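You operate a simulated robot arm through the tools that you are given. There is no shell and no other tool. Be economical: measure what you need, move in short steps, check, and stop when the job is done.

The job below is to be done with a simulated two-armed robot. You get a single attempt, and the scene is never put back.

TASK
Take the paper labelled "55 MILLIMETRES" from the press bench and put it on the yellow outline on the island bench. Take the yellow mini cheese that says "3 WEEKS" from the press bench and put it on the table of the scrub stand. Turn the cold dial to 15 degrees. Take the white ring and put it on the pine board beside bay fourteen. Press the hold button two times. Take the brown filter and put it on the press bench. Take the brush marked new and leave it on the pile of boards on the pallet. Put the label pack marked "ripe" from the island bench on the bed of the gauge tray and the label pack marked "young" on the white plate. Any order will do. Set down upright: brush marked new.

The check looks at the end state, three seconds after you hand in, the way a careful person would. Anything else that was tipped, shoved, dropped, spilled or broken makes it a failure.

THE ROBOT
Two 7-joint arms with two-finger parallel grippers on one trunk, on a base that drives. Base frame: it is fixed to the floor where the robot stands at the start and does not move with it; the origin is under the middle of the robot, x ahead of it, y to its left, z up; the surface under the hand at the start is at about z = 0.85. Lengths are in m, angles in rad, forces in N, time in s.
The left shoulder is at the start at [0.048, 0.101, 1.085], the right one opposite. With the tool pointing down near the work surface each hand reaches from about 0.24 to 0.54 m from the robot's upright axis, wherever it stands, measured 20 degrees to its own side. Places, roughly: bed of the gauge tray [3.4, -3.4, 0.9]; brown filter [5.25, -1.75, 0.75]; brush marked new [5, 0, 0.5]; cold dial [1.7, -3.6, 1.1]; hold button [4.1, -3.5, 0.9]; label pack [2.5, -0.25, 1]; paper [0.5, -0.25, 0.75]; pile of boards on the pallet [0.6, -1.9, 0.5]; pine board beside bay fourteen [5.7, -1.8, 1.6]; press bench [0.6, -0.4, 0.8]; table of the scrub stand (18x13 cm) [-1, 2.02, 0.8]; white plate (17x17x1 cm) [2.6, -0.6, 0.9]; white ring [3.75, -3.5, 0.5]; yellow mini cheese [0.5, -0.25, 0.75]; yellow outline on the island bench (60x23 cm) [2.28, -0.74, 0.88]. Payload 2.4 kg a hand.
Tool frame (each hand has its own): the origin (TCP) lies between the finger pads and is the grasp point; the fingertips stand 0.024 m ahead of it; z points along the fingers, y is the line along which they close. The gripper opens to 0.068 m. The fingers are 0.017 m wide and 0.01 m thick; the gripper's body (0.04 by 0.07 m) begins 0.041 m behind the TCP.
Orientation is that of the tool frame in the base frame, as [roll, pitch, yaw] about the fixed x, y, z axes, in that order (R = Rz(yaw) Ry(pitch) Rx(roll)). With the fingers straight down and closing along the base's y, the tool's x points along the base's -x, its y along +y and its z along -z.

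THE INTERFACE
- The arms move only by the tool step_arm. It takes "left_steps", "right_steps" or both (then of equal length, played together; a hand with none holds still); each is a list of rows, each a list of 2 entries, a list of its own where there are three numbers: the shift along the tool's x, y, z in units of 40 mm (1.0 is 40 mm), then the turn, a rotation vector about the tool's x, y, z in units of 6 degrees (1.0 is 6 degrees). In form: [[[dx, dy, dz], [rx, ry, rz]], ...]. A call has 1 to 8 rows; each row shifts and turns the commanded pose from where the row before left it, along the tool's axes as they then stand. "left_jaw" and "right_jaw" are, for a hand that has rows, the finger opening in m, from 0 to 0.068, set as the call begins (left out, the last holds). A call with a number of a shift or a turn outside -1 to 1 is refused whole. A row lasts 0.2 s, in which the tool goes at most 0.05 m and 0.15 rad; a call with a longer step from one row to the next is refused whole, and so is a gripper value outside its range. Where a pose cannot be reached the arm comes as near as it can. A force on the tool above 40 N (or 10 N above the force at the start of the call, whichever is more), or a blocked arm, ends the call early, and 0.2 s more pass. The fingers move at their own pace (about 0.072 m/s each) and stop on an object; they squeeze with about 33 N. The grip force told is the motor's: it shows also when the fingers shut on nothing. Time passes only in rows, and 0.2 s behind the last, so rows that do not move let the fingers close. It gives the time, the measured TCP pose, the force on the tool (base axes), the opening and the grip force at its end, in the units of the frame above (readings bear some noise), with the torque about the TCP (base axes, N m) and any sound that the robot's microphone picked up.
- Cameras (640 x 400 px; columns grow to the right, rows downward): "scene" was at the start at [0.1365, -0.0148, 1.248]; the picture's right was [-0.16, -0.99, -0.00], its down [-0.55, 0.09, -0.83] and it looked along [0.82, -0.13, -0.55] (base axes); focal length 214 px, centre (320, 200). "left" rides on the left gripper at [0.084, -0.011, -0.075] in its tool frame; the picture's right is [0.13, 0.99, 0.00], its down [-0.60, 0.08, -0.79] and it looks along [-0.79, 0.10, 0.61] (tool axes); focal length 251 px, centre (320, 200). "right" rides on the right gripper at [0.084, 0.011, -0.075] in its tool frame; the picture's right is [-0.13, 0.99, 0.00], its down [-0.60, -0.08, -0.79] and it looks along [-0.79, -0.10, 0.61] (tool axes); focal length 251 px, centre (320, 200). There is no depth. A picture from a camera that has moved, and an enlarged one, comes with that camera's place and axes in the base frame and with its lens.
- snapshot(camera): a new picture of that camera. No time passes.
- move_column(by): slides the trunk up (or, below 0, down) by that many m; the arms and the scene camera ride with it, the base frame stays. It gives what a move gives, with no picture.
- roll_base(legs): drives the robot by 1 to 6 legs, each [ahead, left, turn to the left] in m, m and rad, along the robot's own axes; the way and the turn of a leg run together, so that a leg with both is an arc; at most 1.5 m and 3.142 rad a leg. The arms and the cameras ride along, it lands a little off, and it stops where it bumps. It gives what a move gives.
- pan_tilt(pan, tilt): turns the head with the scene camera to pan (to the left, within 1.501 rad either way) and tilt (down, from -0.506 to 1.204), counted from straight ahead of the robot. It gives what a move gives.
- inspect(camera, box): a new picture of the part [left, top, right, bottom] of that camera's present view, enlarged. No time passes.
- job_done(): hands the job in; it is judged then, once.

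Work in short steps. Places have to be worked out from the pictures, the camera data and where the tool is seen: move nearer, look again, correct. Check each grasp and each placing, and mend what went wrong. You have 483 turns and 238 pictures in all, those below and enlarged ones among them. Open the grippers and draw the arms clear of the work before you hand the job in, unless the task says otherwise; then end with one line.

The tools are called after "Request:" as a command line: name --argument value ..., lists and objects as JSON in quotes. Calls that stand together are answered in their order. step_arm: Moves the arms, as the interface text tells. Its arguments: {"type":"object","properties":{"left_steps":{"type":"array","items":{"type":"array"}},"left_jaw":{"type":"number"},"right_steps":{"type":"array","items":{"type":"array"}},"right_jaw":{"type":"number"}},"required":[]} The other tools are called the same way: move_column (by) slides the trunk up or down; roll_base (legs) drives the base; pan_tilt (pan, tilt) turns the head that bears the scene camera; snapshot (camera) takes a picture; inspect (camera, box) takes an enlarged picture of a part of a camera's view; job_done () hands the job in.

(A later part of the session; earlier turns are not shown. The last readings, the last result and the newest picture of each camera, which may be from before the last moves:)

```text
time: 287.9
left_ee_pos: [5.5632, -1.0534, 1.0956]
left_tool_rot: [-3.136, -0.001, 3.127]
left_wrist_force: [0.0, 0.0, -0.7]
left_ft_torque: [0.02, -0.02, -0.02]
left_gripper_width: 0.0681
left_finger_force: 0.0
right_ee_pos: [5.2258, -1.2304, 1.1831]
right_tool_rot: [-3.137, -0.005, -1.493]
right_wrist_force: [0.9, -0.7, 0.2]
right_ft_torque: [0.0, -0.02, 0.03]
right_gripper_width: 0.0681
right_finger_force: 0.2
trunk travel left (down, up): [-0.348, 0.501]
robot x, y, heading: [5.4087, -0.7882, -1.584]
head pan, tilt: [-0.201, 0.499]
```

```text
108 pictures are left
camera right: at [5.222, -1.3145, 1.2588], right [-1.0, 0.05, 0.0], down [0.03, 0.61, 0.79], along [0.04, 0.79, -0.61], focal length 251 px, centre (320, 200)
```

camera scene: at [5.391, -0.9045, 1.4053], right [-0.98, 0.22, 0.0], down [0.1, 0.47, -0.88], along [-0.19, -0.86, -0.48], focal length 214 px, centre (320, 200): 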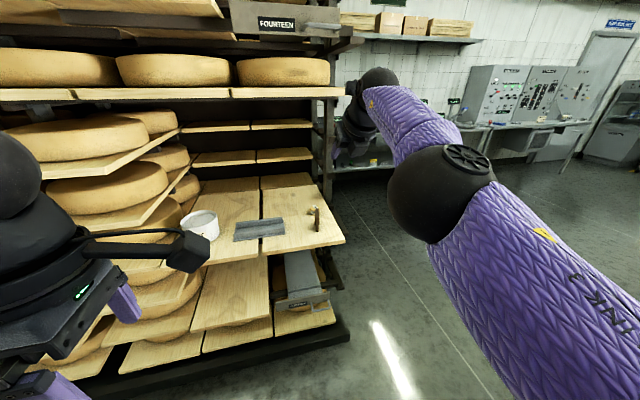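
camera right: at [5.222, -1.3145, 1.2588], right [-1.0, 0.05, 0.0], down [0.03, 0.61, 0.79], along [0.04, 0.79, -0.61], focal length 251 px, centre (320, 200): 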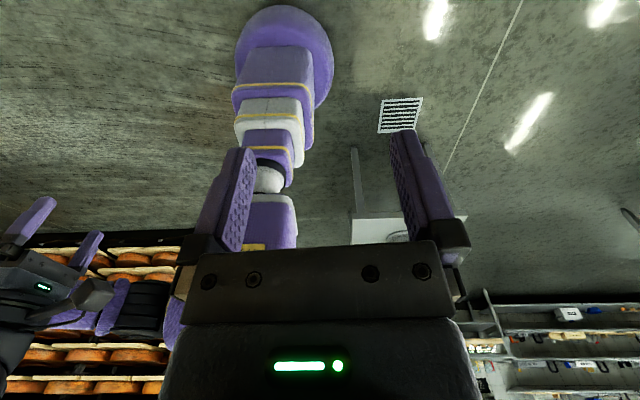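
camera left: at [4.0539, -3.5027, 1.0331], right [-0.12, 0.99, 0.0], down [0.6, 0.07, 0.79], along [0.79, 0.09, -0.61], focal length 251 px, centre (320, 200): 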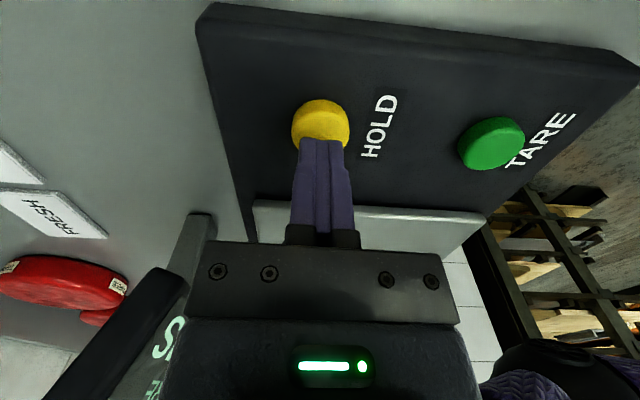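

I lower the right hand to z≈0.95 before driving in under the upper board.

Request:
step_arm --right_steps '[[[0, 0, 1], [0, 0, 0]], [[0, 0, 1], [0, 0, 0]], [[0, 0, 1], [0, 0, 0]], [[0, 0, 1], [0, 0, 0]], [[0, 0, 1], [0, 0, 0]], [[0, 0, 0.7], [0, 0, 0]]]'

Request:
roll_base --legs '[[0.36, 0.0, 0.0]]'

Request:
pan_tilt --pan -0.35 --tilt 0.6

Request:
snapshot --camera "scene"

Request:
snapshot --camera "right"

```text
time: 289.3
left_ee_pos: [5.5634, -1.053, 1.094]
left_tool_rot: [-3.135, -0.002, 3.128]
left_wrist_force: [0.0, -0.1, -0.1]
left_ft_torque: [-0.04, 0.0, 0.02]
left_gripper_width: 0.0681
left_finger_force: 0.1
right_ee_pos: [5.2292, -1.2303, 0.9556]
right_tool_rot: [-3.137, -0.005, -1.495]
right_wrist_force: [-0.2, -0.1, 0.0]
right_ft_torque: [-0.02, 0.0, -0.01]
right_gripper_width: 0.068
right_finger_force: 0.0
trunk travel left (down, up): [-0.348, 0.501]
robot x, y, heading: [5.4103, -0.7936, -1.585]
head pan, tilt: [-0.201, 0.499]
```

```text
time: 291.6
left_ee_pos: [5.5576, -1.4112, 1.0943]
left_tool_rot: [-3.134, -0.002, 3.127]
left_wrist_force: [-0.8, -0.3, 0.3]
left_ft_torque: [0.0, -0.03, 0.02]
left_gripper_width: 0.0681
left_finger_force: 0.0
right_ee_pos: [5.2212, -1.5887, 0.9545]
right_tool_rot: [-3.137, -0.004, -1.495]
right_wrist_force: [-0.3, -0.3, 0.0]
right_ft_torque: [-0.02, 0.01, 0.0]
right_gripper_width: 0.0679
right_finger_force: 0.0
trunk travel left (down, up): [-0.348, 0.501]
robot x, y, heading: [5.4062, -1.1455, -1.594]
head pan, tilt: [-0.201, 0.499]
```

```text
time: 292.3
left_ee_pos: [5.5572, -1.4112, 1.094]
left_tool_rot: [-3.134, -0.001, 3.125]
left_wrist_force: [0.4, 0.5, 0.1]
left_ft_torque: [0.02, 0.0, -0.03]
left_gripper_width: 0.0682
left_finger_force: 0.2
right_ee_pos: [5.2215, -1.5887, 0.9564]
right_tool_rot: [-3.138, -0.004, -1.496]
right_wrist_force: [0.8, -0.4, -0.6]
right_ft_torque: [-0.01, 0.04, 0.01]
right_gripper_width: 0.068
right_finger_force: 0.1
trunk travel left (down, up): [-0.348, 0.501]
robot x, y, heading: [5.4058, -1.1501, -1.584]
head pan, tilt: [-0.351, 0.6]
```

```text
107 pictures are left
camera scene: at [5.3721, -1.2704, 1.2954], right [-0.93, 0.36, 0.0], down [0.2, 0.53, -0.83], along [-0.3, -0.77, -0.56], focal length 214 px, centre (320, 200)
```

scene: 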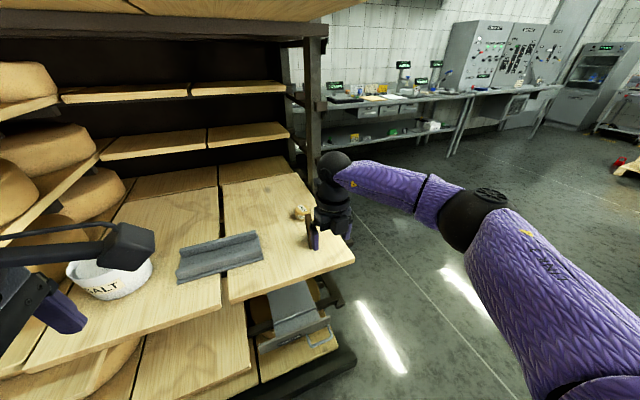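

```text
106 pictures are left
camera right: at [5.2168, -1.673, 1.0304], right [-1.0, 0.05, 0.0], down [0.03, 0.61, 0.79], along [0.05, 0.79, -0.61], focal length 251 px, centre (320, 200)
```

right: 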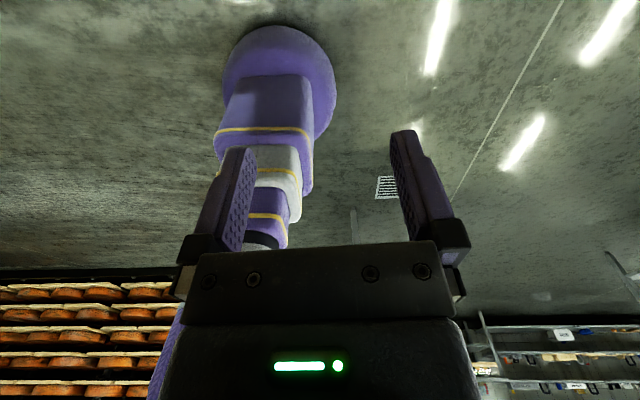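

Request:
inspect --camera "scene" --box '[260, 180, 380, 280]'

```text
4.00 times, centred on (320, 230) of scene
camera zoom: at [5.3721, -1.2704, 1.2954], right [-0.93, 0.36, 0.0], down [0.2, 0.53, -0.83], along [-0.3, -0.77, -0.56], focal length 858 px, centre (320, 80)
```

zoom: 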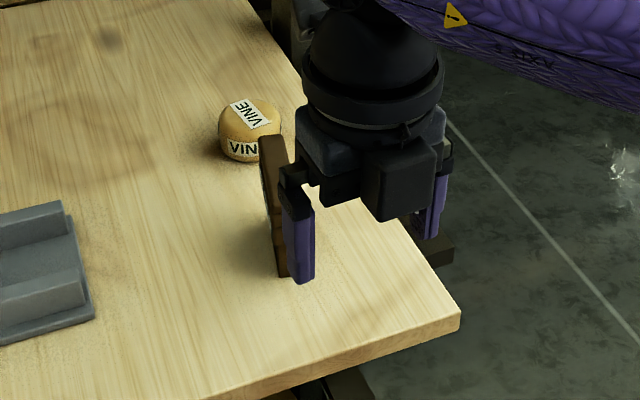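

Filter at x≈5.219, bar centre y≈-1.765. I advance the base 12 cm and shift right 3 cm, with the fingers passing above it.

Request:
roll_base --legs '[[0.12, -0.03, 0.0]]'

Request:
snapshot --camera "right"

Request:
snapshot --camera "scene"

```text
time: 293.6
left_ee_pos: [5.5239, -1.5306, 1.094]
left_tool_rot: [-3.137, -0.002, 3.126]
left_wrist_force: [-0.3, 0.3, 0.1]
left_ft_torque: [0.0, 0.0, -0.02]
left_gripper_width: 0.068
left_finger_force: 0.0
right_ee_pos: [5.1901, -1.7092, 0.9553]
right_tool_rot: [-3.136, -0.003, -1.494]
right_wrist_force: [0.4, -0.4, 0.4]
right_ft_torque: [0.02, 0.01, 0.03]
right_gripper_width: 0.068
right_finger_force: 0.0
trunk travel left (down, up): [-0.348, 0.501]
robot x, y, heading: [5.3724, -1.2644, -1.584]
head pan, tilt: [-0.351, 0.6]
```

```text
104 pictures are left
camera right: at [5.1853, -1.7936, 1.0301], right [-1.0, 0.05, 0.0], down [0.03, 0.61, 0.79], along [0.05, 0.79, -0.61], focal length 251 px, centre (320, 200)
```

right: 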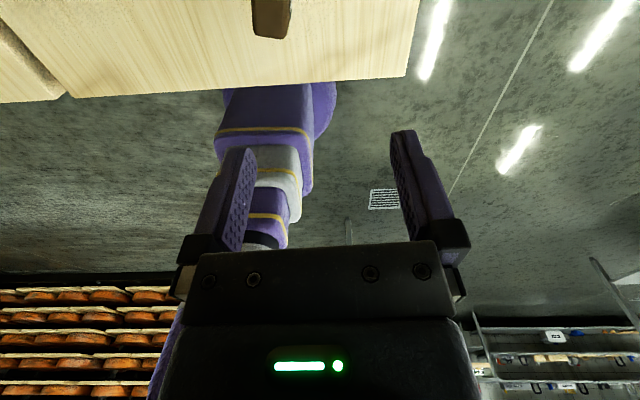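

```text
103 pictures are left
camera scene: at [5.3399, -1.391, 1.2953], right [-0.93, 0.36, 0.0], down [0.2, 0.53, -0.82], along [-0.3, -0.77, -0.57], focal length 214 px, centre (320, 200)
```

scene: 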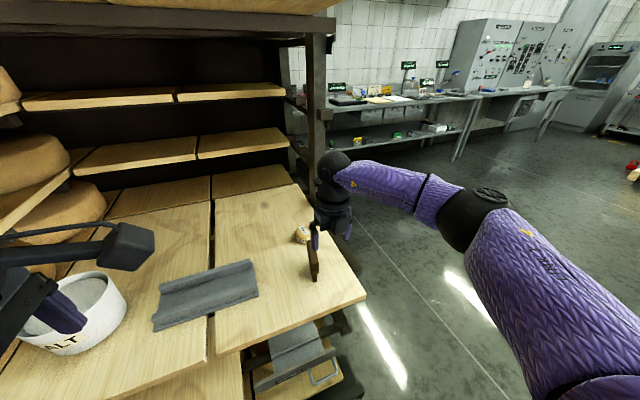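

I centre the hand above the filter bar.

Request:
step_arm --right_steps '[[[0.72, -0.3, 0], [0, 0, 0]], [[0.72, -0.3, 0.2], [0, 0, 0]], [[0, 0, 0.4], [0, 0, 0]]]'

Request:
snapshot --camera "right"

Request:
inspect --camera "scene" --box '[260, 170, 380, 290]'

```text
time: 294.4
left_ee_pos: [5.5245, -1.5303, 1.096]
left_tool_rot: [-3.133, 0.001, 3.125]
left_wrist_force: [0.8, -0.6, 0.3]
left_ft_torque: [0.04, 0.01, -0.04]
left_gripper_width: 0.0679
left_finger_force: 0.1
right_ee_pos: [5.219, -1.7636, 0.9334]
right_tool_rot: [-3.139, -0.006, -1.493]
right_wrist_force: [1.5, -1.0, -0.2]
right_ft_torque: [-0.02, 0.01, -0.02]
right_gripper_width: 0.0683
right_finger_force: 0.0
trunk travel left (down, up): [-0.348, 0.501]
robot x, y, heading: [5.3721, -1.2676, -1.586]
head pan, tilt: [-0.351, 0.6]
```

```text
102 pictures are left
camera right: at [5.2141, -1.8485, 1.0081], right [-1.0, 0.05, 0.0], down [0.03, 0.61, 0.79], along [0.04, 0.79, -0.61], focal length 251 px, centre (320, 200)
```

right: 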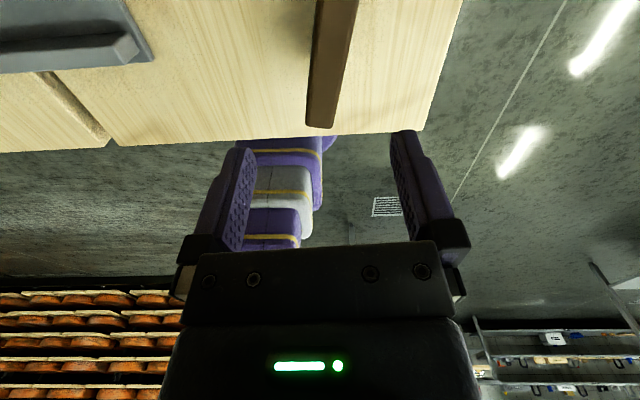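

```text
3.33 times, centred on (320, 230) of scene
camera zoom: at [5.34, -1.3905, 1.2954], right [-0.93, 0.36, 0.0], down [0.2, 0.53, -0.82], along [-0.3, -0.77, -0.57], focal length 715 px, centre (320, 100)
```

zoom: 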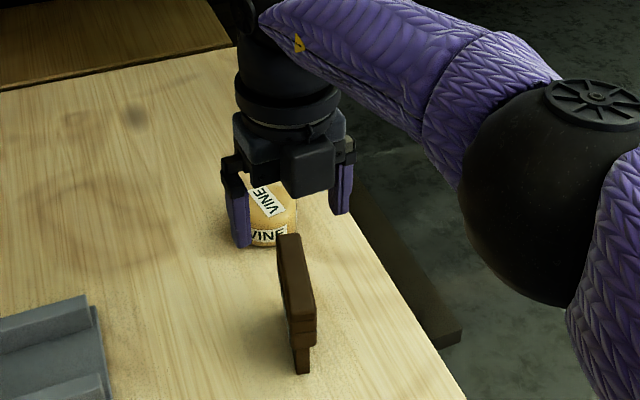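

The bar is turned ~12° relative to the tool. I rotate the tool accordingly with a small shift and view again.

Request:
step_arm --right_steps '[[[0.15, 0.15, 0], [0, 0, 1]], [[0, 0, 0], [0, 0, 1]], [[0, 0, 0.4], [0, 0, 0]]]'

Request:
snapshot --camera "right"

```text
time: 295.2
left_ee_pos: [5.5241, -1.5299, 1.0961]
left_tool_rot: [-3.135, -0.003, 3.126]
left_wrist_force: [0.6, -0.6, 0.3]
left_ft_torque: [-0.02, -0.02, -0.05]
left_gripper_width: 0.0678
left_finger_force: 0.1
right_ee_pos: [5.2123, -1.7666, 0.9168]
right_tool_rot: [-3.136, -0.004, -1.705]
right_wrist_force: [-0.3, 0.7, -0.2]
right_ft_torque: [0.04, 0.0, 0.02]
right_gripper_width: 0.0678
right_finger_force: 0.1
right hand out of reach, approached as far as the arm can: row 3
trunk travel left (down, up): [-0.348, 0.501]
robot x, y, heading: [5.3734, -1.2659, -1.588]
head pan, tilt: [-0.351, 0.6]
```

```text
100 pictures are left
camera right: at [5.1908, -1.8477, 0.9917], right [-0.97, 0.26, -0.01], down [0.15, 0.59, 0.79], along [0.21, 0.76, -0.61], focal length 251 px, centre (320, 200)
```

right: 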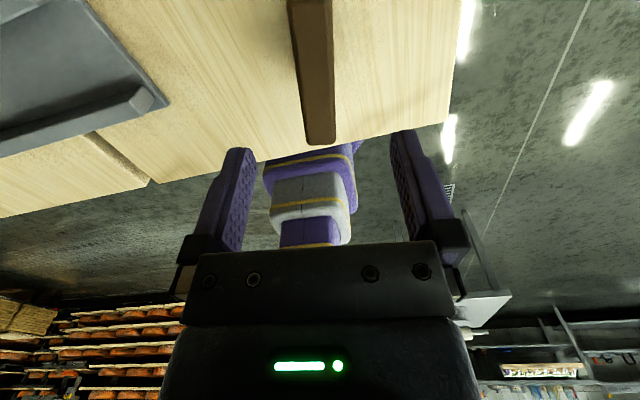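

Aligned within 3°. The arm is near its reach limit, so I nudge the base 2.5 cm ahead, then go down.

Request:
roll_base --legs '[[0.025, 0.0, 0.0]]'

Request:
step_arm --right_steps '[[[-0.3, 0, 0.4], [0, 0, 0]], [[0, 0, 0.5], [0, 0, 0]], [[0, 0, 0.5], [0, 0, 0]], [[0, 0, 0.4], [0, 0, 0]]]'

Request:
inspect --camera "scene" --box '[260, 170, 380, 290]'

```text
time: 296.0
left_ee_pos: [5.524, -1.556, 1.0952]
left_tool_rot: [-3.136, -0.001, 3.125]
left_wrist_force: [0.3, -0.1, 1.3]
left_ft_torque: [0.01, -0.02, 0.0]
left_gripper_width: 0.0681
left_finger_force: 0.1
right_ee_pos: [5.2134, -1.7918, 0.9168]
right_tool_rot: [-3.137, -0.003, -1.706]
right_wrist_force: [-0.3, 0.9, -0.6]
right_ft_torque: [-0.05, 0.0, -0.01]
right_gripper_width: 0.0679
right_finger_force: 0.2
trunk travel left (down, up): [-0.348, 0.501]
robot x, y, heading: [5.3728, -1.2898, -1.588]
head pan, tilt: [-0.351, 0.6]
```

```text
time: 297.0
left_ee_pos: [5.5244, -1.5563, 1.0956]
left_tool_rot: [-3.135, -0.001, 3.126]
left_wrist_force: [0.7, 0.1, 0.0]
left_ft_torque: [-0.01, 0.01, -0.01]
left_gripper_width: 0.0682
left_finger_force: 0.1
right_ee_pos: [5.2147, -1.7782, 0.8447]
right_tool_rot: [-3.136, -0.004, -1.703]
right_wrist_force: [0.0, 0.4, 0.3]
right_ft_torque: [0.03, -0.03, 0.05]
right_gripper_width: 0.0679
right_finger_force: 0.0
trunk travel left (down, up): [-0.348, 0.501]
robot x, y, heading: [5.3748, -1.2941, -1.589]
head pan, tilt: [-0.351, 0.6]
```

```text
3.33 times, centred on (320, 230) of scene
camera zoom: at [5.34, -1.4157, 1.2954], right [-0.93, 0.36, 0.0], down [0.2, 0.53, -0.82], along [-0.3, -0.77, -0.57], focal length 715 px, centre (320, 100)
```

zoom: 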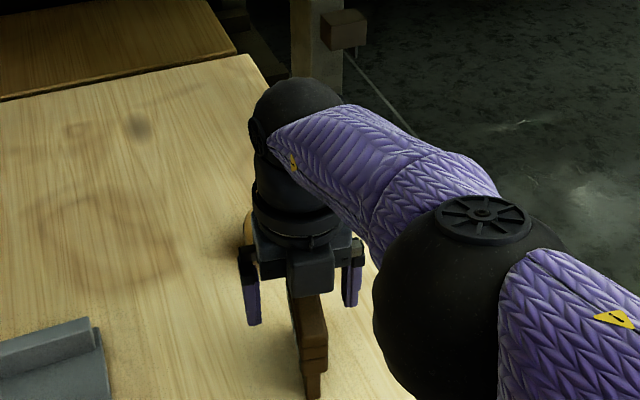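

The bar lies between the fingers. I close the right gripper.

Request:
step_arm --right_steps '[[[0, 0, 0], [0, 0, 0]], [[0, 0, 0], [0, 0, 0]], [[0, 0, 0], [0, 0, 0]]]' --right_jaw 0.0

Request:
step_arm --right_steps '[[[0, 0, -0.4], [0, 0, 0]], [[0, 0, -0.5], [0, 0, 0]], [[0, 0, -0.5], [0, 0, 0]]]'

Request:
snapshot --camera "right"

```text
time: 297.8
left_ee_pos: [5.5237, -1.5562, 1.095]
left_tool_rot: [-3.134, -0.002, 3.126]
left_wrist_force: [0.0, 0.3, -0.1]
left_ft_torque: [-0.04, 0.0, 0.02]
left_gripper_width: 0.0678
left_finger_force: 0.1
right_ee_pos: [5.2151, -1.777, 0.8442]
right_tool_rot: [-3.136, -0.004, -1.706]
right_wrist_force: [-0.4, -0.6, -0.9]
right_ft_torque: [0.02, 0.01, 0.01]
right_gripper_width: 0.0218
right_finger_force: 33.1
trunk travel left (down, up): [-0.348, 0.501]
robot x, y, heading: [5.3669, -1.2937, -1.588]
head pan, tilt: [-0.351, 0.6]
```

```text
time: 298.6
left_ee_pos: [5.5246, -1.5558, 1.0953]
left_tool_rot: [-3.134, -0.002, 3.126]
left_wrist_force: [0.6, 1.2, 0.5]
left_ft_torque: [0.03, -0.02, 0.0]
left_gripper_width: 0.0679
left_finger_force: 0.1
right_ee_pos: [5.2137, -1.7892, 0.8999]
right_tool_rot: [-3.137, -0.002, -1.707]
right_wrist_force: [0.5, -0.1, -1.5]
right_ft_torque: [-0.01, 0.01, 0.05]
right_gripper_width: 0.0215
right_finger_force: 32.8
right hand out of reach, approached as far as the arm can: row 2, 3
trunk travel left (down, up): [-0.348, 0.501]
robot x, y, heading: [5.3734, -1.2946, -1.587]
head pan, tilt: [-0.351, 0.6]
```

```text
98 pictures are left
camera right: at [5.1914, -1.8702, 0.9738], right [-0.97, 0.26, -0.01], down [0.15, 0.59, 0.79], along [0.21, 0.76, -0.61], focal length 251 px, centre (320, 200)
```

right: 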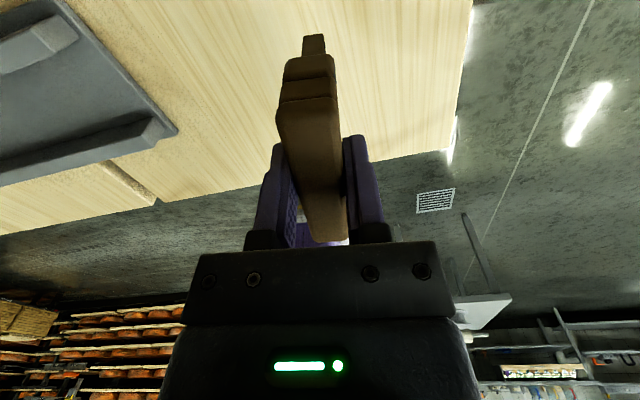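

Filter gripped and lifted. I back out, strafe to x≈4.4 and turn to heading 0 to look at the brush's table near [5, 0].

Request:
roll_base --legs '[[-0.5, 0.0, 0.0], [0.0, -1.0, 0.0], [0.0, 0.0, 1.588]]'

Request:
pan_tilt --pan 0.6 --tilt 0.5

Request:
snapshot --camera "scene"

```text
time: 310.1
left_ee_pos: [4.6576, -0.6223, 1.0951]
left_tool_rot: [-3.135, -0.003, -1.568]
left_wrist_force: [-0.2, 0.6, -0.7]
left_ft_torque: [0.02, 0.0, -0.03]
left_gripper_width: 0.0681
left_finger_force: 0.0
right_ee_pos: [4.8944, -0.9286, 0.8995]
right_tool_rot: [-3.136, -0.002, -0.115]
right_wrist_force: [0.4, -0.4, -1.5]
right_ft_torque: [0.02, 0.0, -0.01]
right_gripper_width: 0.0216
right_finger_force: 33.0
trunk travel left (down, up): [-0.348, 0.501]
robot x, y, heading: [4.3929, -0.778, 0.001]
head pan, tilt: [-0.351, 0.6]
```

```text
time: 311.3
left_ee_pos: [4.6566, -0.6222, 1.0958]
left_tool_rot: [-3.135, -0.002, -1.566]
left_wrist_force: [-0.8, -0.1, -0.4]
left_ft_torque: [0.0, 0.02, 0.03]
left_gripper_width: 0.0681
left_finger_force: 0.0
right_ee_pos: [4.8951, -0.9283, 0.8981]
right_tool_rot: [-3.137, -0.002, -0.116]
right_wrist_force: [-0.4, -0.2, -1.0]
right_ft_torque: [-0.01, 0.01, 0.0]
right_gripper_width: 0.0217
right_finger_force: 33.2
trunk travel left (down, up): [-0.348, 0.501]
robot x, y, heading: [4.4004, -0.7778, -0.001]
head pan, tilt: [0.6, 0.499]
```

```text
97 pictures are left
camera scene: at [4.512, -0.7274, 1.3045], right [0.56, -0.83, 0.0], down [-0.4, -0.27, -0.88], along [0.72, 0.5, -0.48], focal length 214 px, centre (320, 200)
```

scene: 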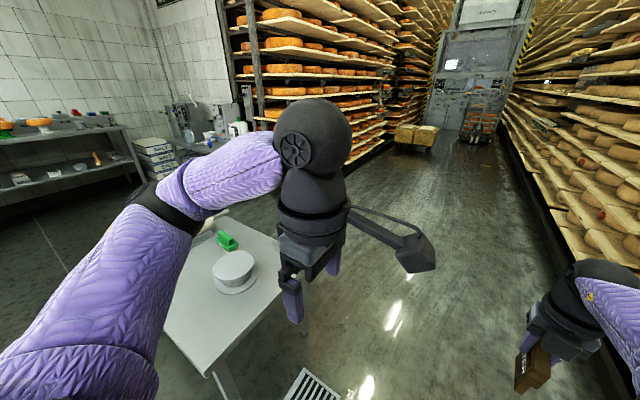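

Request:
inspect --camera "scene" --box '[160, 200, 320, 360]'

Request:
snapshot --camera "left"

```text
2.50 times, centred on (240, 280) of scene
camera zoom: at [4.512, -0.7274, 1.3045], right [0.56, -0.83, 0.0], down [-0.4, -0.27, -0.88], along [0.72, 0.5, -0.48], focal length 536 px, centre (520, 0)
```

zoom: 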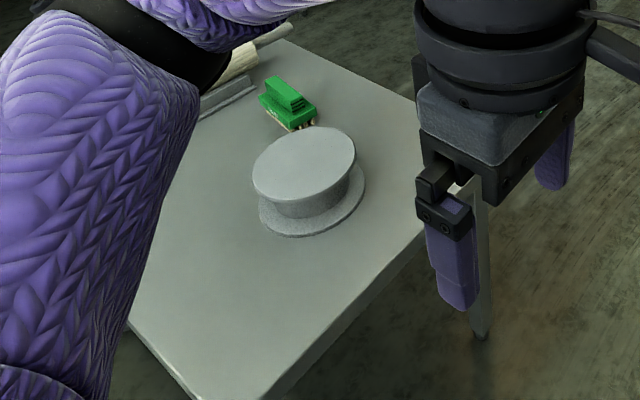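

```text
95 pictures are left
camera left: at [4.6675, -0.7068, 1.1697], right [-0.99, -0.13, -0.01], down [-0.09, 0.6, 0.79], along [-0.1, 0.79, -0.61], focal length 251 px, centre (320, 200)
```

left: 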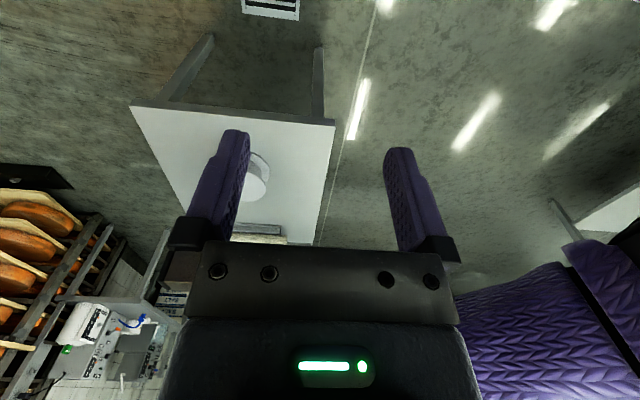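

I raise the trunk slightly for clearance and strafe left to see the whole small table.

Request:
move_column --by 0.15

Request:
roll_base --legs '[[-0.2, 0.55, 0.0]]'

Request:
pan_tilt --pan 0.0 --tilt 0.6

Request:
snapshot --camera "scene"

```text
time: 313.1
left_ee_pos: [4.6571, -0.6221, 1.2448]
left_tool_rot: [-3.135, -0.002, -1.57]
left_wrist_force: [-0.3, 1.0, 0.2]
left_ft_torque: [0.01, -0.03, -0.02]
left_gripper_width: 0.0681
left_finger_force: 0.0
right_ee_pos: [4.8937, -0.9288, 1.0717]
right_tool_rot: [-3.13, -0.047, -0.117]
right_wrist_force: [0.8, -0.1, -1.7]
right_ft_torque: [0.01, 0.05, 0.0]
right_gripper_width: 0.0218
right_finger_force: 33.3
trunk travel left (down, up): [-0.498, 0.351]
robot x, y, heading: [4.3991, -0.7792, -0.004]
head pan, tilt: [0.6, 0.499]
```

```text
time: 316.4
left_ee_pos: [4.4641, -0.0713, 1.2451]
left_tool_rot: [-3.134, 0.0, -1.573]
left_wrist_force: [0.5, 0.0, 0.4]
left_ft_torque: [-0.03, -0.02, 0.0]
left_gripper_width: 0.068
left_finger_force: 0.0
right_ee_pos: [4.6977, -0.3806, 1.0714]
right_tool_rot: [-3.131, -0.049, -0.122]
right_wrist_force: [0.0, -0.1, -1.0]
right_ft_torque: [-0.02, 0.01, 0.04]
right_gripper_width: 0.0219
right_finger_force: 32.7
trunk travel left (down, up): [-0.498, 0.351]
robot x, y, heading: [4.2049, -0.2302, -0.008]
head pan, tilt: [0.6, 0.499]
```

```text
time: 317.4
left_ee_pos: [4.464, -0.0722, 1.2457]
left_tool_rot: [-3.135, -0.001, -1.574]
left_wrist_force: [0.5, 0.4, 0.7]
left_ft_torque: [0.02, -0.02, 0.0]
left_gripper_width: 0.0678
left_finger_force: 0.2
right_ee_pos: [4.6969, -0.3811, 1.0702]
right_tool_rot: [-3.131, -0.047, -0.123]
right_wrist_force: [1.4, -1.4, -0.5]
right_ft_torque: [0.0, 0.01, 0.05]
right_gripper_width: 0.0217
right_finger_force: 33.2
trunk travel left (down, up): [-0.498, 0.351]
robot x, y, heading: [4.202, -0.2243, -0.006]
head pan, tilt: [0.0, 0.6]
```

```text
94 pictures are left
camera scene: at [4.3118, -0.2287, 1.4464], right [-0.01, -1.0, 0.0], down [-0.57, 0.0, -0.82], along [0.82, 0.0, -0.57], focal length 214 px, centre (320, 200)
```

scene: 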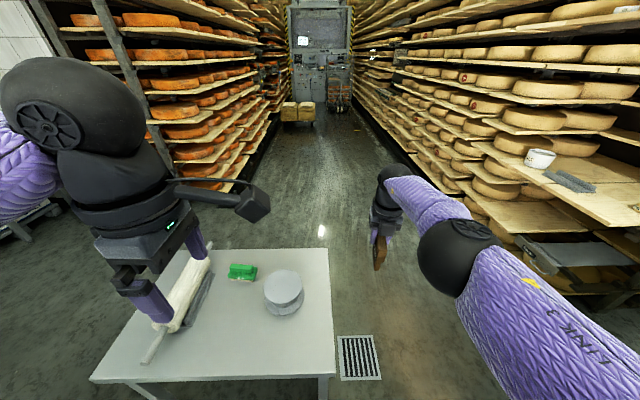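

Request:
inspect --camera "scene" --box '[210, 245, 320, 325]'

Request:
inspect --camera "scene" --box '[100, 230, 260, 400]'

```text
5.00 times, centred on (265, 285) of scene
camera zoom: at [4.3118, -0.2287, 1.4464], right [-0.01, -1.0, 0.0], down [-0.57, 0.0, -0.82], along [0.82, 0.0, -0.57], focal length 1072 px, centre (595, -225)
```

zoom: 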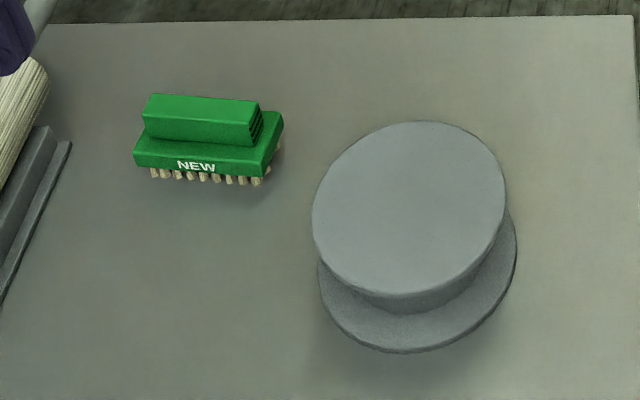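

```text
2.35 times, centred on (180, 315) of scene
camera zoom: at [4.3118, -0.2287, 1.4464], right [-0.01, -1.0, 0.0], down [-0.57, 0.0, -0.82], along [0.82, 0.0, -0.57], focal length 505 px, centre (649, -71)
```

zoom: 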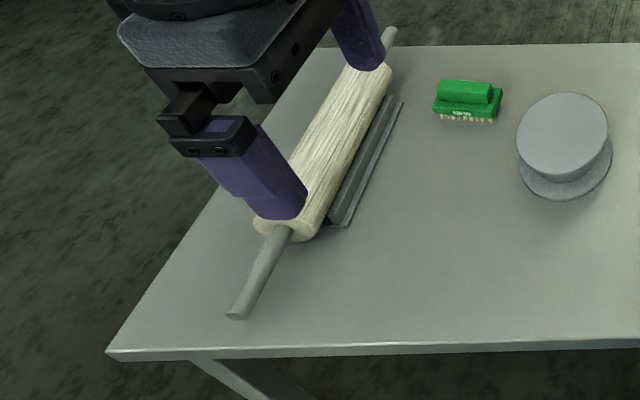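

The green brush "NEW" stands at about [4.938, 0.127], its grip block top z≈0.63; reachable only from the far (+x) side of this table. I drive around and turn to face -x.

Request:
roll_base --legs '[[0.0, -0.57, 0.0], [1.5, 0.0, 0.0], [0.05, 0.25, 0.0], [0.0, 0.0, -3.14], [0.0, -0.62, 0.0]]'

Request:
pan_tilt --pan 0.0 --tilt 0.75

Request:
snapshot --camera "scene"

```text
time: 339.5
left_ee_pos: [5.5089, -0.1175, 1.2462]
left_tool_rot: [-3.135, 0.001, 1.517]
left_wrist_force: [-0.8, -0.1, 0.2]
left_ft_torque: [0.0, 0.0, -0.01]
left_gripper_width: 0.0682
left_finger_force: 0.0
right_ee_pos: [5.2897, 0.2011, 1.0695]
right_tool_rot: [-3.132, -0.048, 2.971]
right_wrist_force: [0.8, -0.3, -0.4]
right_ft_torque: [-0.01, -0.04, -0.01]
right_gripper_width: 0.0218
right_finger_force: 32.9
trunk travel left (down, up): [-0.498, 0.351]
robot x, y, heading: [5.7751, 0.0246, 3.086]
head pan, tilt: [0.0, 0.6]
```

```text
time: 340.2
left_ee_pos: [5.5094, -0.1172, 1.2457]
left_tool_rot: [-3.135, -0.002, 1.519]
left_wrist_force: [-0.6, -0.2, 0.1]
left_ft_torque: [-0.01, 0.02, 0.0]
left_gripper_width: 0.0681
left_finger_force: 0.1
right_ee_pos: [5.2883, 0.2011, 1.0699]
right_tool_rot: [-3.133, -0.046, 2.97]
right_wrist_force: [0.1, 0.1, -1.3]
right_ft_torque: [-0.01, 0.03, -0.05]
right_gripper_width: 0.022
right_finger_force: 32.7
trunk travel left (down, up): [-0.498, 0.351]
robot x, y, heading: [5.7749, 0.0231, 3.086]
head pan, tilt: [0.0, 0.75]
```

```text
91 pictures are left
camera scene: at [5.6739, 0.0304, 1.4335], right [0.05, 1.0, 0.0], down [0.68, -0.04, -0.73], along [-0.73, 0.04, -0.68], focal length 214 px, centre (320, 200)
```

scene: 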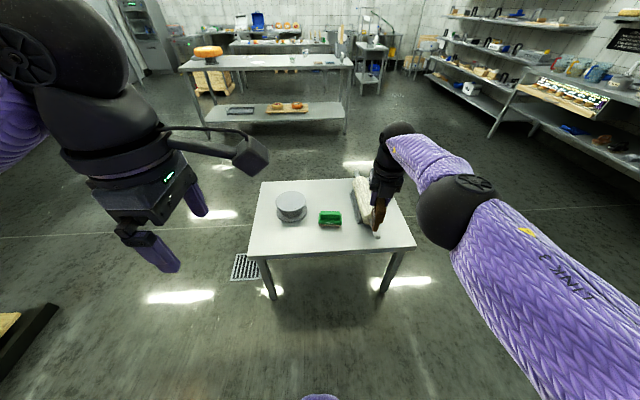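

Brush confirmed at [4.936, 0.122]. I draw the right hand (filter) up and back, then drive closer.

Request:
step_arm --right_steps '[[[-0.7, 0, -0.8], [0, 0, 0]], [[-0.7, 0, -0.8], [0, 0, 0]], [[-0.7, 0, -0.8], [0, 0, 0]], [[-0.7, 0, -0.8], [0, 0, 0]], [[-0.7, 0, -0.8], [0, 0, 0]]]'

Request:
roll_base --legs '[[0.37, -0.1, 0.05]]'

Request:
move_column --by -0.35

Request:
snapshot --camera "scene"

```text
time: 341.4
left_ee_pos: [5.5098, -0.117, 1.2453]
left_tool_rot: [-3.133, -0.001, 1.518]
left_wrist_force: [-1.0, -0.6, -0.4]
left_ft_torque: [0.0, 0.03, 0.0]
left_gripper_width: 0.0678
left_finger_force: 0.0
right_ee_pos: [5.3026, 0.1779, 1.2281]
right_tool_rot: [-3.131, -0.045, 2.97]
right_wrist_force: [-0.1, 0.0, -1.1]
right_ft_torque: [0.0, 0.03, -0.01]
right_gripper_width: 0.0217
right_finger_force: 32.9
right hand out of reach, approached as far as the arm can: row 1, 2, 3, 4, 5
trunk travel left (down, up): [-0.498, 0.351]
robot x, y, heading: [5.7712, 0.0275, 3.09]
head pan, tilt: [0.0, 0.75]
```

```text
time: 343.8
left_ee_pos: [5.1433, -0.0185, 1.2447]
left_tool_rot: [-3.135, -0.001, 1.57]
left_wrist_force: [0.1, 0.0, -0.2]
left_ft_torque: [-0.01, 0.01, 0.03]
left_gripper_width: 0.0679
left_finger_force: 0.1
right_ee_pos: [4.9232, 0.2668, 1.2272]
right_tool_rot: [-3.131, -0.047, 3.023]
right_wrist_force: [-0.2, -0.5, -2.0]
right_ft_torque: [-0.02, 0.01, -0.01]
right_gripper_width: 0.0218
right_finger_force: 33.7
trunk travel left (down, up): [-0.498, 0.351]
robot x, y, heading: [5.4044, 0.1387, 3.142]
head pan, tilt: [0.0, 0.75]
```

```text
time: 347.2
left_ee_pos: [5.146, -0.0186, 0.8962]
left_tool_rot: [-3.136, -0.001, 1.572]
left_wrist_force: [-0.5, -0.4, -0.2]
left_ft_torque: [-0.02, 0.01, 0.01]
left_gripper_width: 0.068
left_finger_force: 0.0
right_ee_pos: [4.8959, 0.2661, 0.7865]
right_tool_rot: [3.128, 0.149, 3.021]
right_wrist_force: [0.3, -0.2, -1.1]
right_ft_torque: [0.04, 0.0, 0.01]
right_gripper_width: 0.0216
right_finger_force: 32.9
trunk travel left (down, up): [-0.148, 0.701]
robot x, y, heading: [5.4077, 0.1393, 3.138]
head pan, tilt: [0.0, 0.75]
```

```text
90 pictures are left
camera scene: at [5.2353, 0.1376, 1.0792], right [0.0, 1.0, 0.0], down [0.68, 0.0, -0.73], along [-0.73, 0.0, -0.68], focal length 214 px, centre (320, 200)
```

scene: 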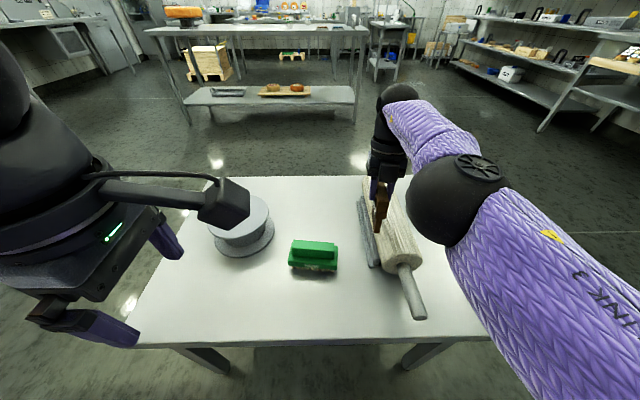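

The right hand drifted lower with the trunk. I pull it back and up again, levelling the filter.

Request:
step_arm --right_steps '[[[-0.7, 0, -0.7], [0, 0.35, 0]], [[-0.7, 0, -0.7], [0, 0.35, 0]], [[-0.7, 0, -0.7], [0, 0.35, 0]], [[-0.7, 0, -0.7], [0, 0.35, 0]]]'

Request:
inspect --camera "scene" --box '[240, 200, 400, 300]'

Request:
snapshot --camera "left"

```text
time: 348.2
left_ee_pos: [5.1443, -0.018, 0.8953]
left_tool_rot: [-3.136, -0.001, 1.571]
left_wrist_force: [0.9, 0.3, 0.2]
left_ft_torque: [-0.03, -0.02, 0.0]
left_gripper_width: 0.0679
left_finger_force: 0.0
right_ee_pos: [4.9036, 0.2428, 0.93]
right_tool_rot: [3.128, 0.003, 3.023]
right_wrist_force: [-0.9, 0.4, -1.2]
right_ft_torque: [-0.01, -0.01, 0.0]
right_gripper_width: 0.0216
right_finger_force: 33.3
right hand out of reach, approached as far as the arm can: row 1, 2, 3, 4
trunk travel left (down, up): [-0.148, 0.701]
robot x, y, heading: [5.4075, 0.1357, 3.138]
head pan, tilt: [0.0, 0.75]
```

```text
4.00 times, centred on (320, 250) of scene
camera zoom: at [5.2352, 0.1376, 1.0791], right [0.0, 1.0, 0.0], down [0.68, 0.0, -0.73], along [-0.73, 0.0, -0.68], focal length 858 px, centre (320, 0)
```

zoom: 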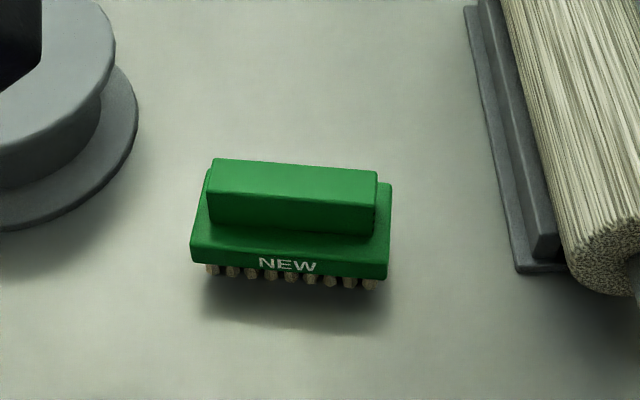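

```text
88 pictures are left
camera left: at [5.1339, 0.0643, 0.9697], right [0.99, 0.13, -0.01], down [0.08, -0.6, 0.79], along [0.1, -0.79, -0.61], focal length 251 px, centre (320, 200)
```

left: 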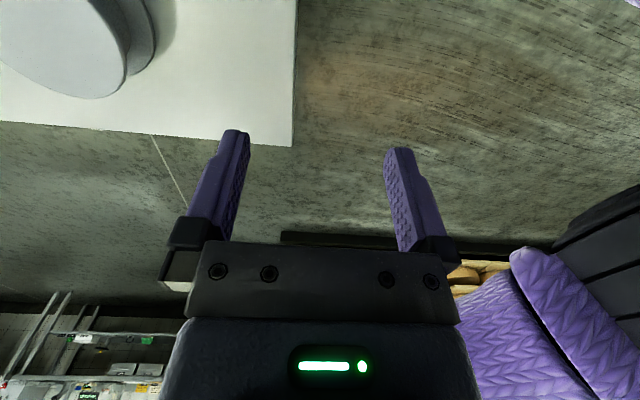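

Brush grip block: centre [4.928, 0.121], top z≈0.643, turned ~6°. I first move the right hand aside (+y), and bring the left hand above the brush in stages.

Request:
step_arm --right_steps '[[[0, 0.8, 0], [0, 0, 0]], [[0, 0.8, 0], [0, 0, 0]], [[0, 0.8, 0], [0, 0, 0]], [[0, 0.3, 0], [0, 0, 0]]]'

Request:
step_arm --left_steps '[[[0.6, -0.9, 0], [0, 0, 0.3]], [[0.6, -0.9, 0], [0, 0, 0.3]], [[0.6, -0.9, 0], [0, 0, 0.3]], [[0.6, -0.9, 0.3], [0, 0, 0]], [[0.6, -0.9, 0.3], [0, 0, 0]], [[0.47, -0.7, 0.3], [0, 0, 0]]]'

Request:
snapshot --camera "scene"

Request:
snapshot --camera "left"

```text
time: 349.2
left_ee_pos: [5.1445, -0.0193, 0.8951]
left_tool_rot: [-3.134, -0.001, 1.572]
left_wrist_force: [0.3, -0.2, -0.1]
left_ft_torque: [0.0, 0.03, 0.0]
left_gripper_width: 0.068
left_finger_force: 0.1
right_ee_pos: [4.9053, 0.3492, 0.9364]
right_tool_rot: [3.128, 0.003, 3.025]
right_wrist_force: [-0.1, 0.5, -1.4]
right_ft_torque: [0.03, 0.01, 0.01]
right_gripper_width: 0.0216
right_finger_force: 32.7
right hand out of reach, approached as far as the arm can: row 1, 2
trunk travel left (down, up): [-0.148, 0.701]
robot x, y, heading: [5.4043, 0.14, 3.141]
head pan, tilt: [0.0, 0.75]
```

```text
time: 350.6
left_ee_pos: [4.945, 0.1328, 0.8603]
left_tool_rot: [-3.136, 0.001, 1.475]
left_wrist_force: [-0.7, -0.3, 0.8]
left_ft_torque: [-0.01, 0.0, -0.01]
left_gripper_width: 0.0681
left_finger_force: 0.0
right_ee_pos: [4.9049, 0.3477, 0.9366]
right_tool_rot: [3.13, 0.002, 3.023]
right_wrist_force: [0.3, -0.5, -0.4]
right_ft_torque: [0.05, 0.02, -0.01]
right_gripper_width: 0.0217
right_finger_force: 32.9
trunk travel left (down, up): [-0.148, 0.701]
robot x, y, heading: [5.4074, 0.1337, 3.142]
head pan, tilt: [0.0, 0.75]
```

```text
87 pictures are left
camera scene: at [5.2352, 0.1377, 1.0791], right [0.0, 1.0, 0.0], down [0.68, 0.0, -0.73], along [-0.73, 0.0, -0.68], focal length 214 px, centre (320, 200)
```

scene: 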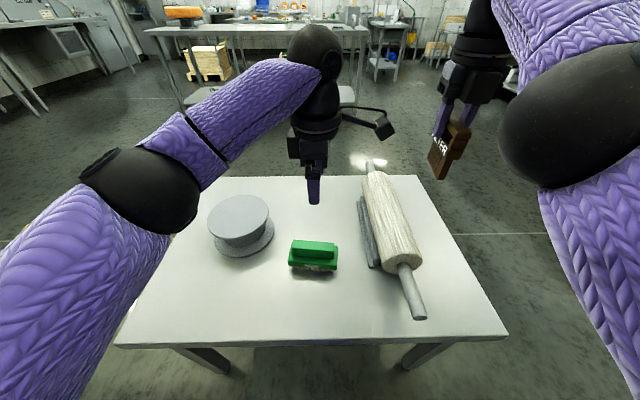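

```text
86 pictures are left
camera left: at [4.9426, 0.2168, 0.9353], right [1.0, 0.03, -0.01], down [0.03, -0.61, 0.79], along [0.02, -0.79, -0.61], focal length 251 px, centre (320, 200)
```

left: 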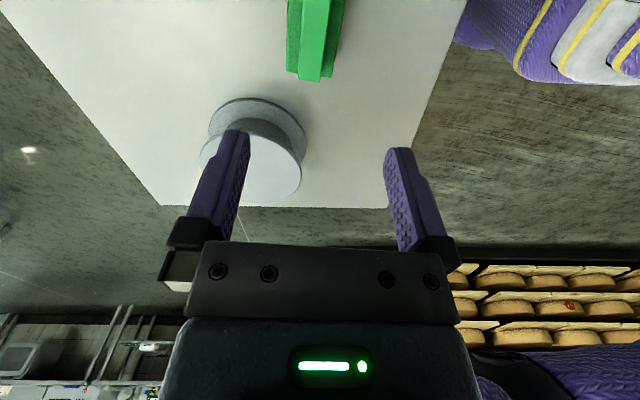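

Block measured from the hand camera: centre ≈[4.940, 0.121]. I correct and descend to z≈0.72 for another look.

Request:
step_arm --left_steps '[[[-0.31, -0.1, 0.7], [0, 0, 0]], [[0, 0, 0.9], [0, 0, 0]], [[0, 0, 0.9], [0, 0, 0]], [[0, 0, 0.9], [0, 0, 0]]]'

Request:
snapshot --camera "left"

Request:
inspect --camera "scene" --box '[240, 170, 400, 290]'

```text
time: 351.6
left_ee_pos: [4.9421, 0.1186, 0.7247]
left_tool_rot: [-3.134, -0.001, 1.476]
left_wrist_force: [0.2, 0.4, 0.9]
left_ft_torque: [-0.03, 0.02, 0.03]
left_gripper_width: 0.0681
left_finger_force: 0.1
right_ee_pos: [4.9046, 0.3494, 0.936]
right_tool_rot: [3.129, 0.003, 3.022]
right_wrist_force: [-0.7, 0.7, -1.9]
right_ft_torque: [0.02, 0.02, -0.01]
right_gripper_width: 0.0215
right_finger_force: 33.1
trunk travel left (down, up): [-0.148, 0.701]
robot x, y, heading: [5.4112, 0.1376, 3.135]
head pan, tilt: [0.0, 0.75]
```

```text
85 pictures are left
camera left: at [4.9378, 0.2028, 0.799], right [1.0, 0.03, -0.01], down [0.03, -0.61, 0.79], along [0.02, -0.79, -0.61], focal length 251 px, centre (320, 200)
```

left: 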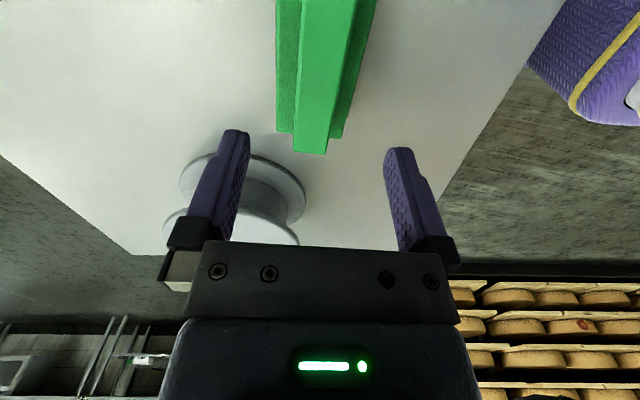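

```text
3.33 times, centred on (320, 230) of scene
camera zoom: at [5.2352, 0.1377, 1.0791], right [0.0, 1.0, 0.0], down [0.68, 0.0, -0.73], along [-0.73, 0.0, -0.68], focal length 715 px, centre (320, 100)
```

zoom: 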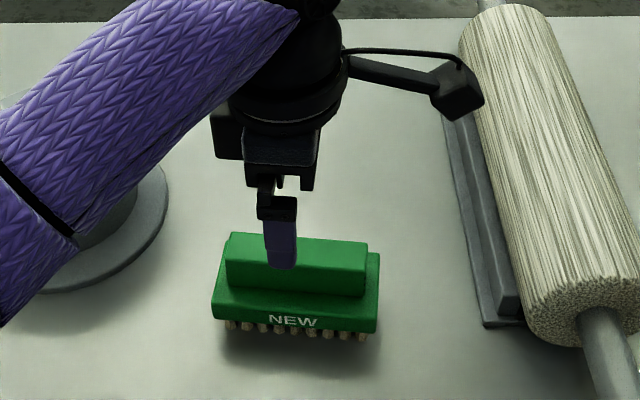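

Well aligned. I descend to about z=0.65 (tips around the block) and close.

Request:
step_arm --left_steps '[[[0, -0.07, 0.6], [0, 0, 0]], [[0, 0, 0.6], [0, 0, 0]], [[0, 0, 0.4], [0, 0, 0]], [[0, 0, 0.25], [0, 0, 0]]]'

Request:
inspect --camera "scene" --box '[240, 170, 400, 290]'

```text
time: 352.6
left_ee_pos: [4.9353, 0.1204, 0.6513]
left_tool_rot: [-3.136, 0.0, 1.478]
left_wrist_force: [1.1, -0.4, 0.6]
left_ft_torque: [-0.01, 0.02, -0.02]
left_gripper_width: 0.068
left_finger_force: 0.0
right_ee_pos: [4.9052, 0.3491, 0.936]
right_tool_rot: [3.131, 0.003, 3.023]
right_wrist_force: [-0.2, 0.2, -1.0]
right_ft_torque: [0.01, 0.01, -0.02]
right_gripper_width: 0.0217
right_finger_force: 33.2
trunk travel left (down, up): [-0.148, 0.701]
robot x, y, heading: [5.4038, 0.1386, 3.138]
head pan, tilt: [0.0, 0.75]
```

```text
3.33 times, centred on (320, 230) of scene
camera zoom: at [5.2352, 0.1377, 1.0791], right [0.0, 1.0, 0.0], down [0.68, 0.0, -0.73], along [-0.73, 0.0, -0.68], focal length 715 px, centre (320, 100)
```

zoom: 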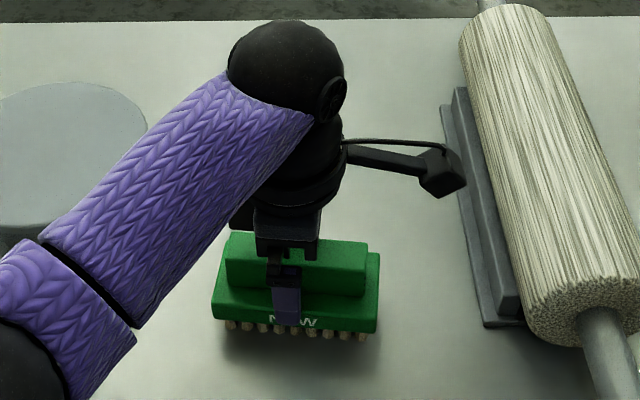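

I close and see whether the fingers meet the block or the base.

Request:
step_arm --left_steps '[[[0, 0, 0], [0, 0, 0]], [[0, 0, 0], [0, 0, 0]], [[0, 0, 0], [0, 0, 0]]]' --left_jaw 0.0

Request:
inspect --camera "scene" --box '[240, 170, 400, 290]'

```text
time: 353.4
left_ee_pos: [4.937, 0.1201, 0.6511]
left_tool_rot: [-3.135, 0.001, 1.476]
left_wrist_force: [-0.2, 0.2, 0.3]
left_ft_torque: [0.03, -0.05, -0.02]
left_gripper_width: 0.0257
left_finger_force: 33.5
right_ee_pos: [4.9051, 0.3492, 0.9361]
right_tool_rot: [3.129, 0.004, 3.023]
right_wrist_force: [0.2, -0.1, -0.9]
right_ft_torque: [-0.01, -0.01, -0.04]
right_gripper_width: 0.0216
right_finger_force: 32.9
trunk travel left (down, up): [-0.148, 0.701]
robot x, y, heading: [5.4038, 0.1329, 3.139]
head pan, tilt: [0.0, 0.75]
```

```text
3.33 times, centred on (320, 230) of scene
camera zoom: at [5.2352, 0.1377, 1.0791], right [0.0, 1.0, 0.0], down [0.68, 0.0, -0.73], along [-0.73, 0.0, -0.68], focal length 715 px, centre (320, 100)
```

zoom: 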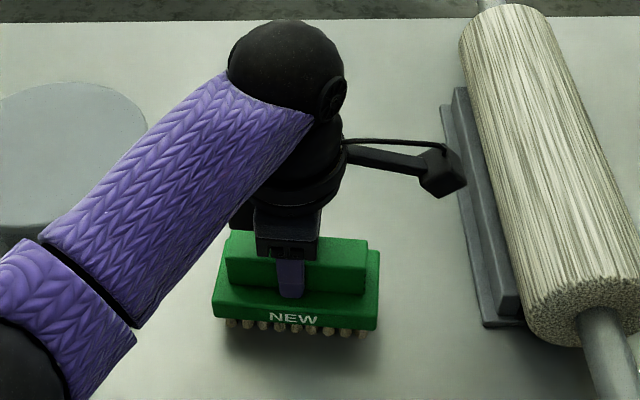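

Brush gripped by its block (25.7 mm). I lift with the trunk and check.

Request:
move_column --by 0.35

Request:
snapshot --camera "scene"

```text
time: 356.8
left_ee_pos: [4.9347, 0.1215, 1.0314]
left_tool_rot: [-3.067, 0.004, 1.477]
left_wrist_force: [0.6, 0.2, -1.5]
left_ft_torque: [0.02, 0.0, 0.01]
left_gripper_width: 0.0259
left_finger_force: 33.6
right_ee_pos: [4.9589, 0.349, 1.3661]
right_tool_rot: [-3.132, -0.178, 3.021]
right_wrist_force: [0.2, 0.6, -1.2]
right_ft_torque: [0.0, -0.04, -0.01]
right_gripper_width: 0.0217
right_finger_force: 33.0
trunk travel left (down, up): [-0.498, 0.351]
robot x, y, heading: [5.4025, 0.1367, 3.141]
head pan, tilt: [0.0, 0.75]
```

```text
81 pictures are left
camera scene: at [5.3016, 0.1376, 1.4334], right [0.0, 1.0, 0.0], down [0.68, 0.0, -0.73], along [-0.73, 0.0, -0.68], focal length 214 px, centre (320, 200)
```

scene: 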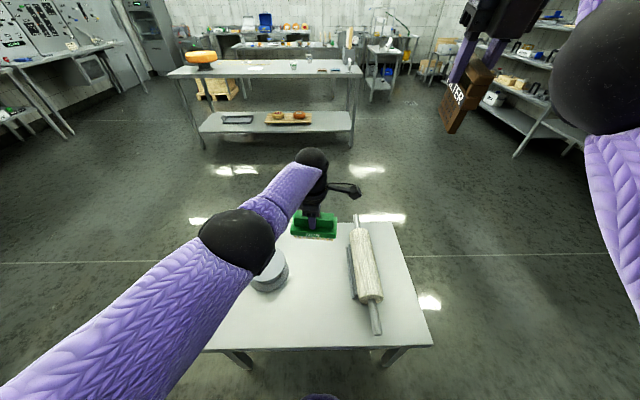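

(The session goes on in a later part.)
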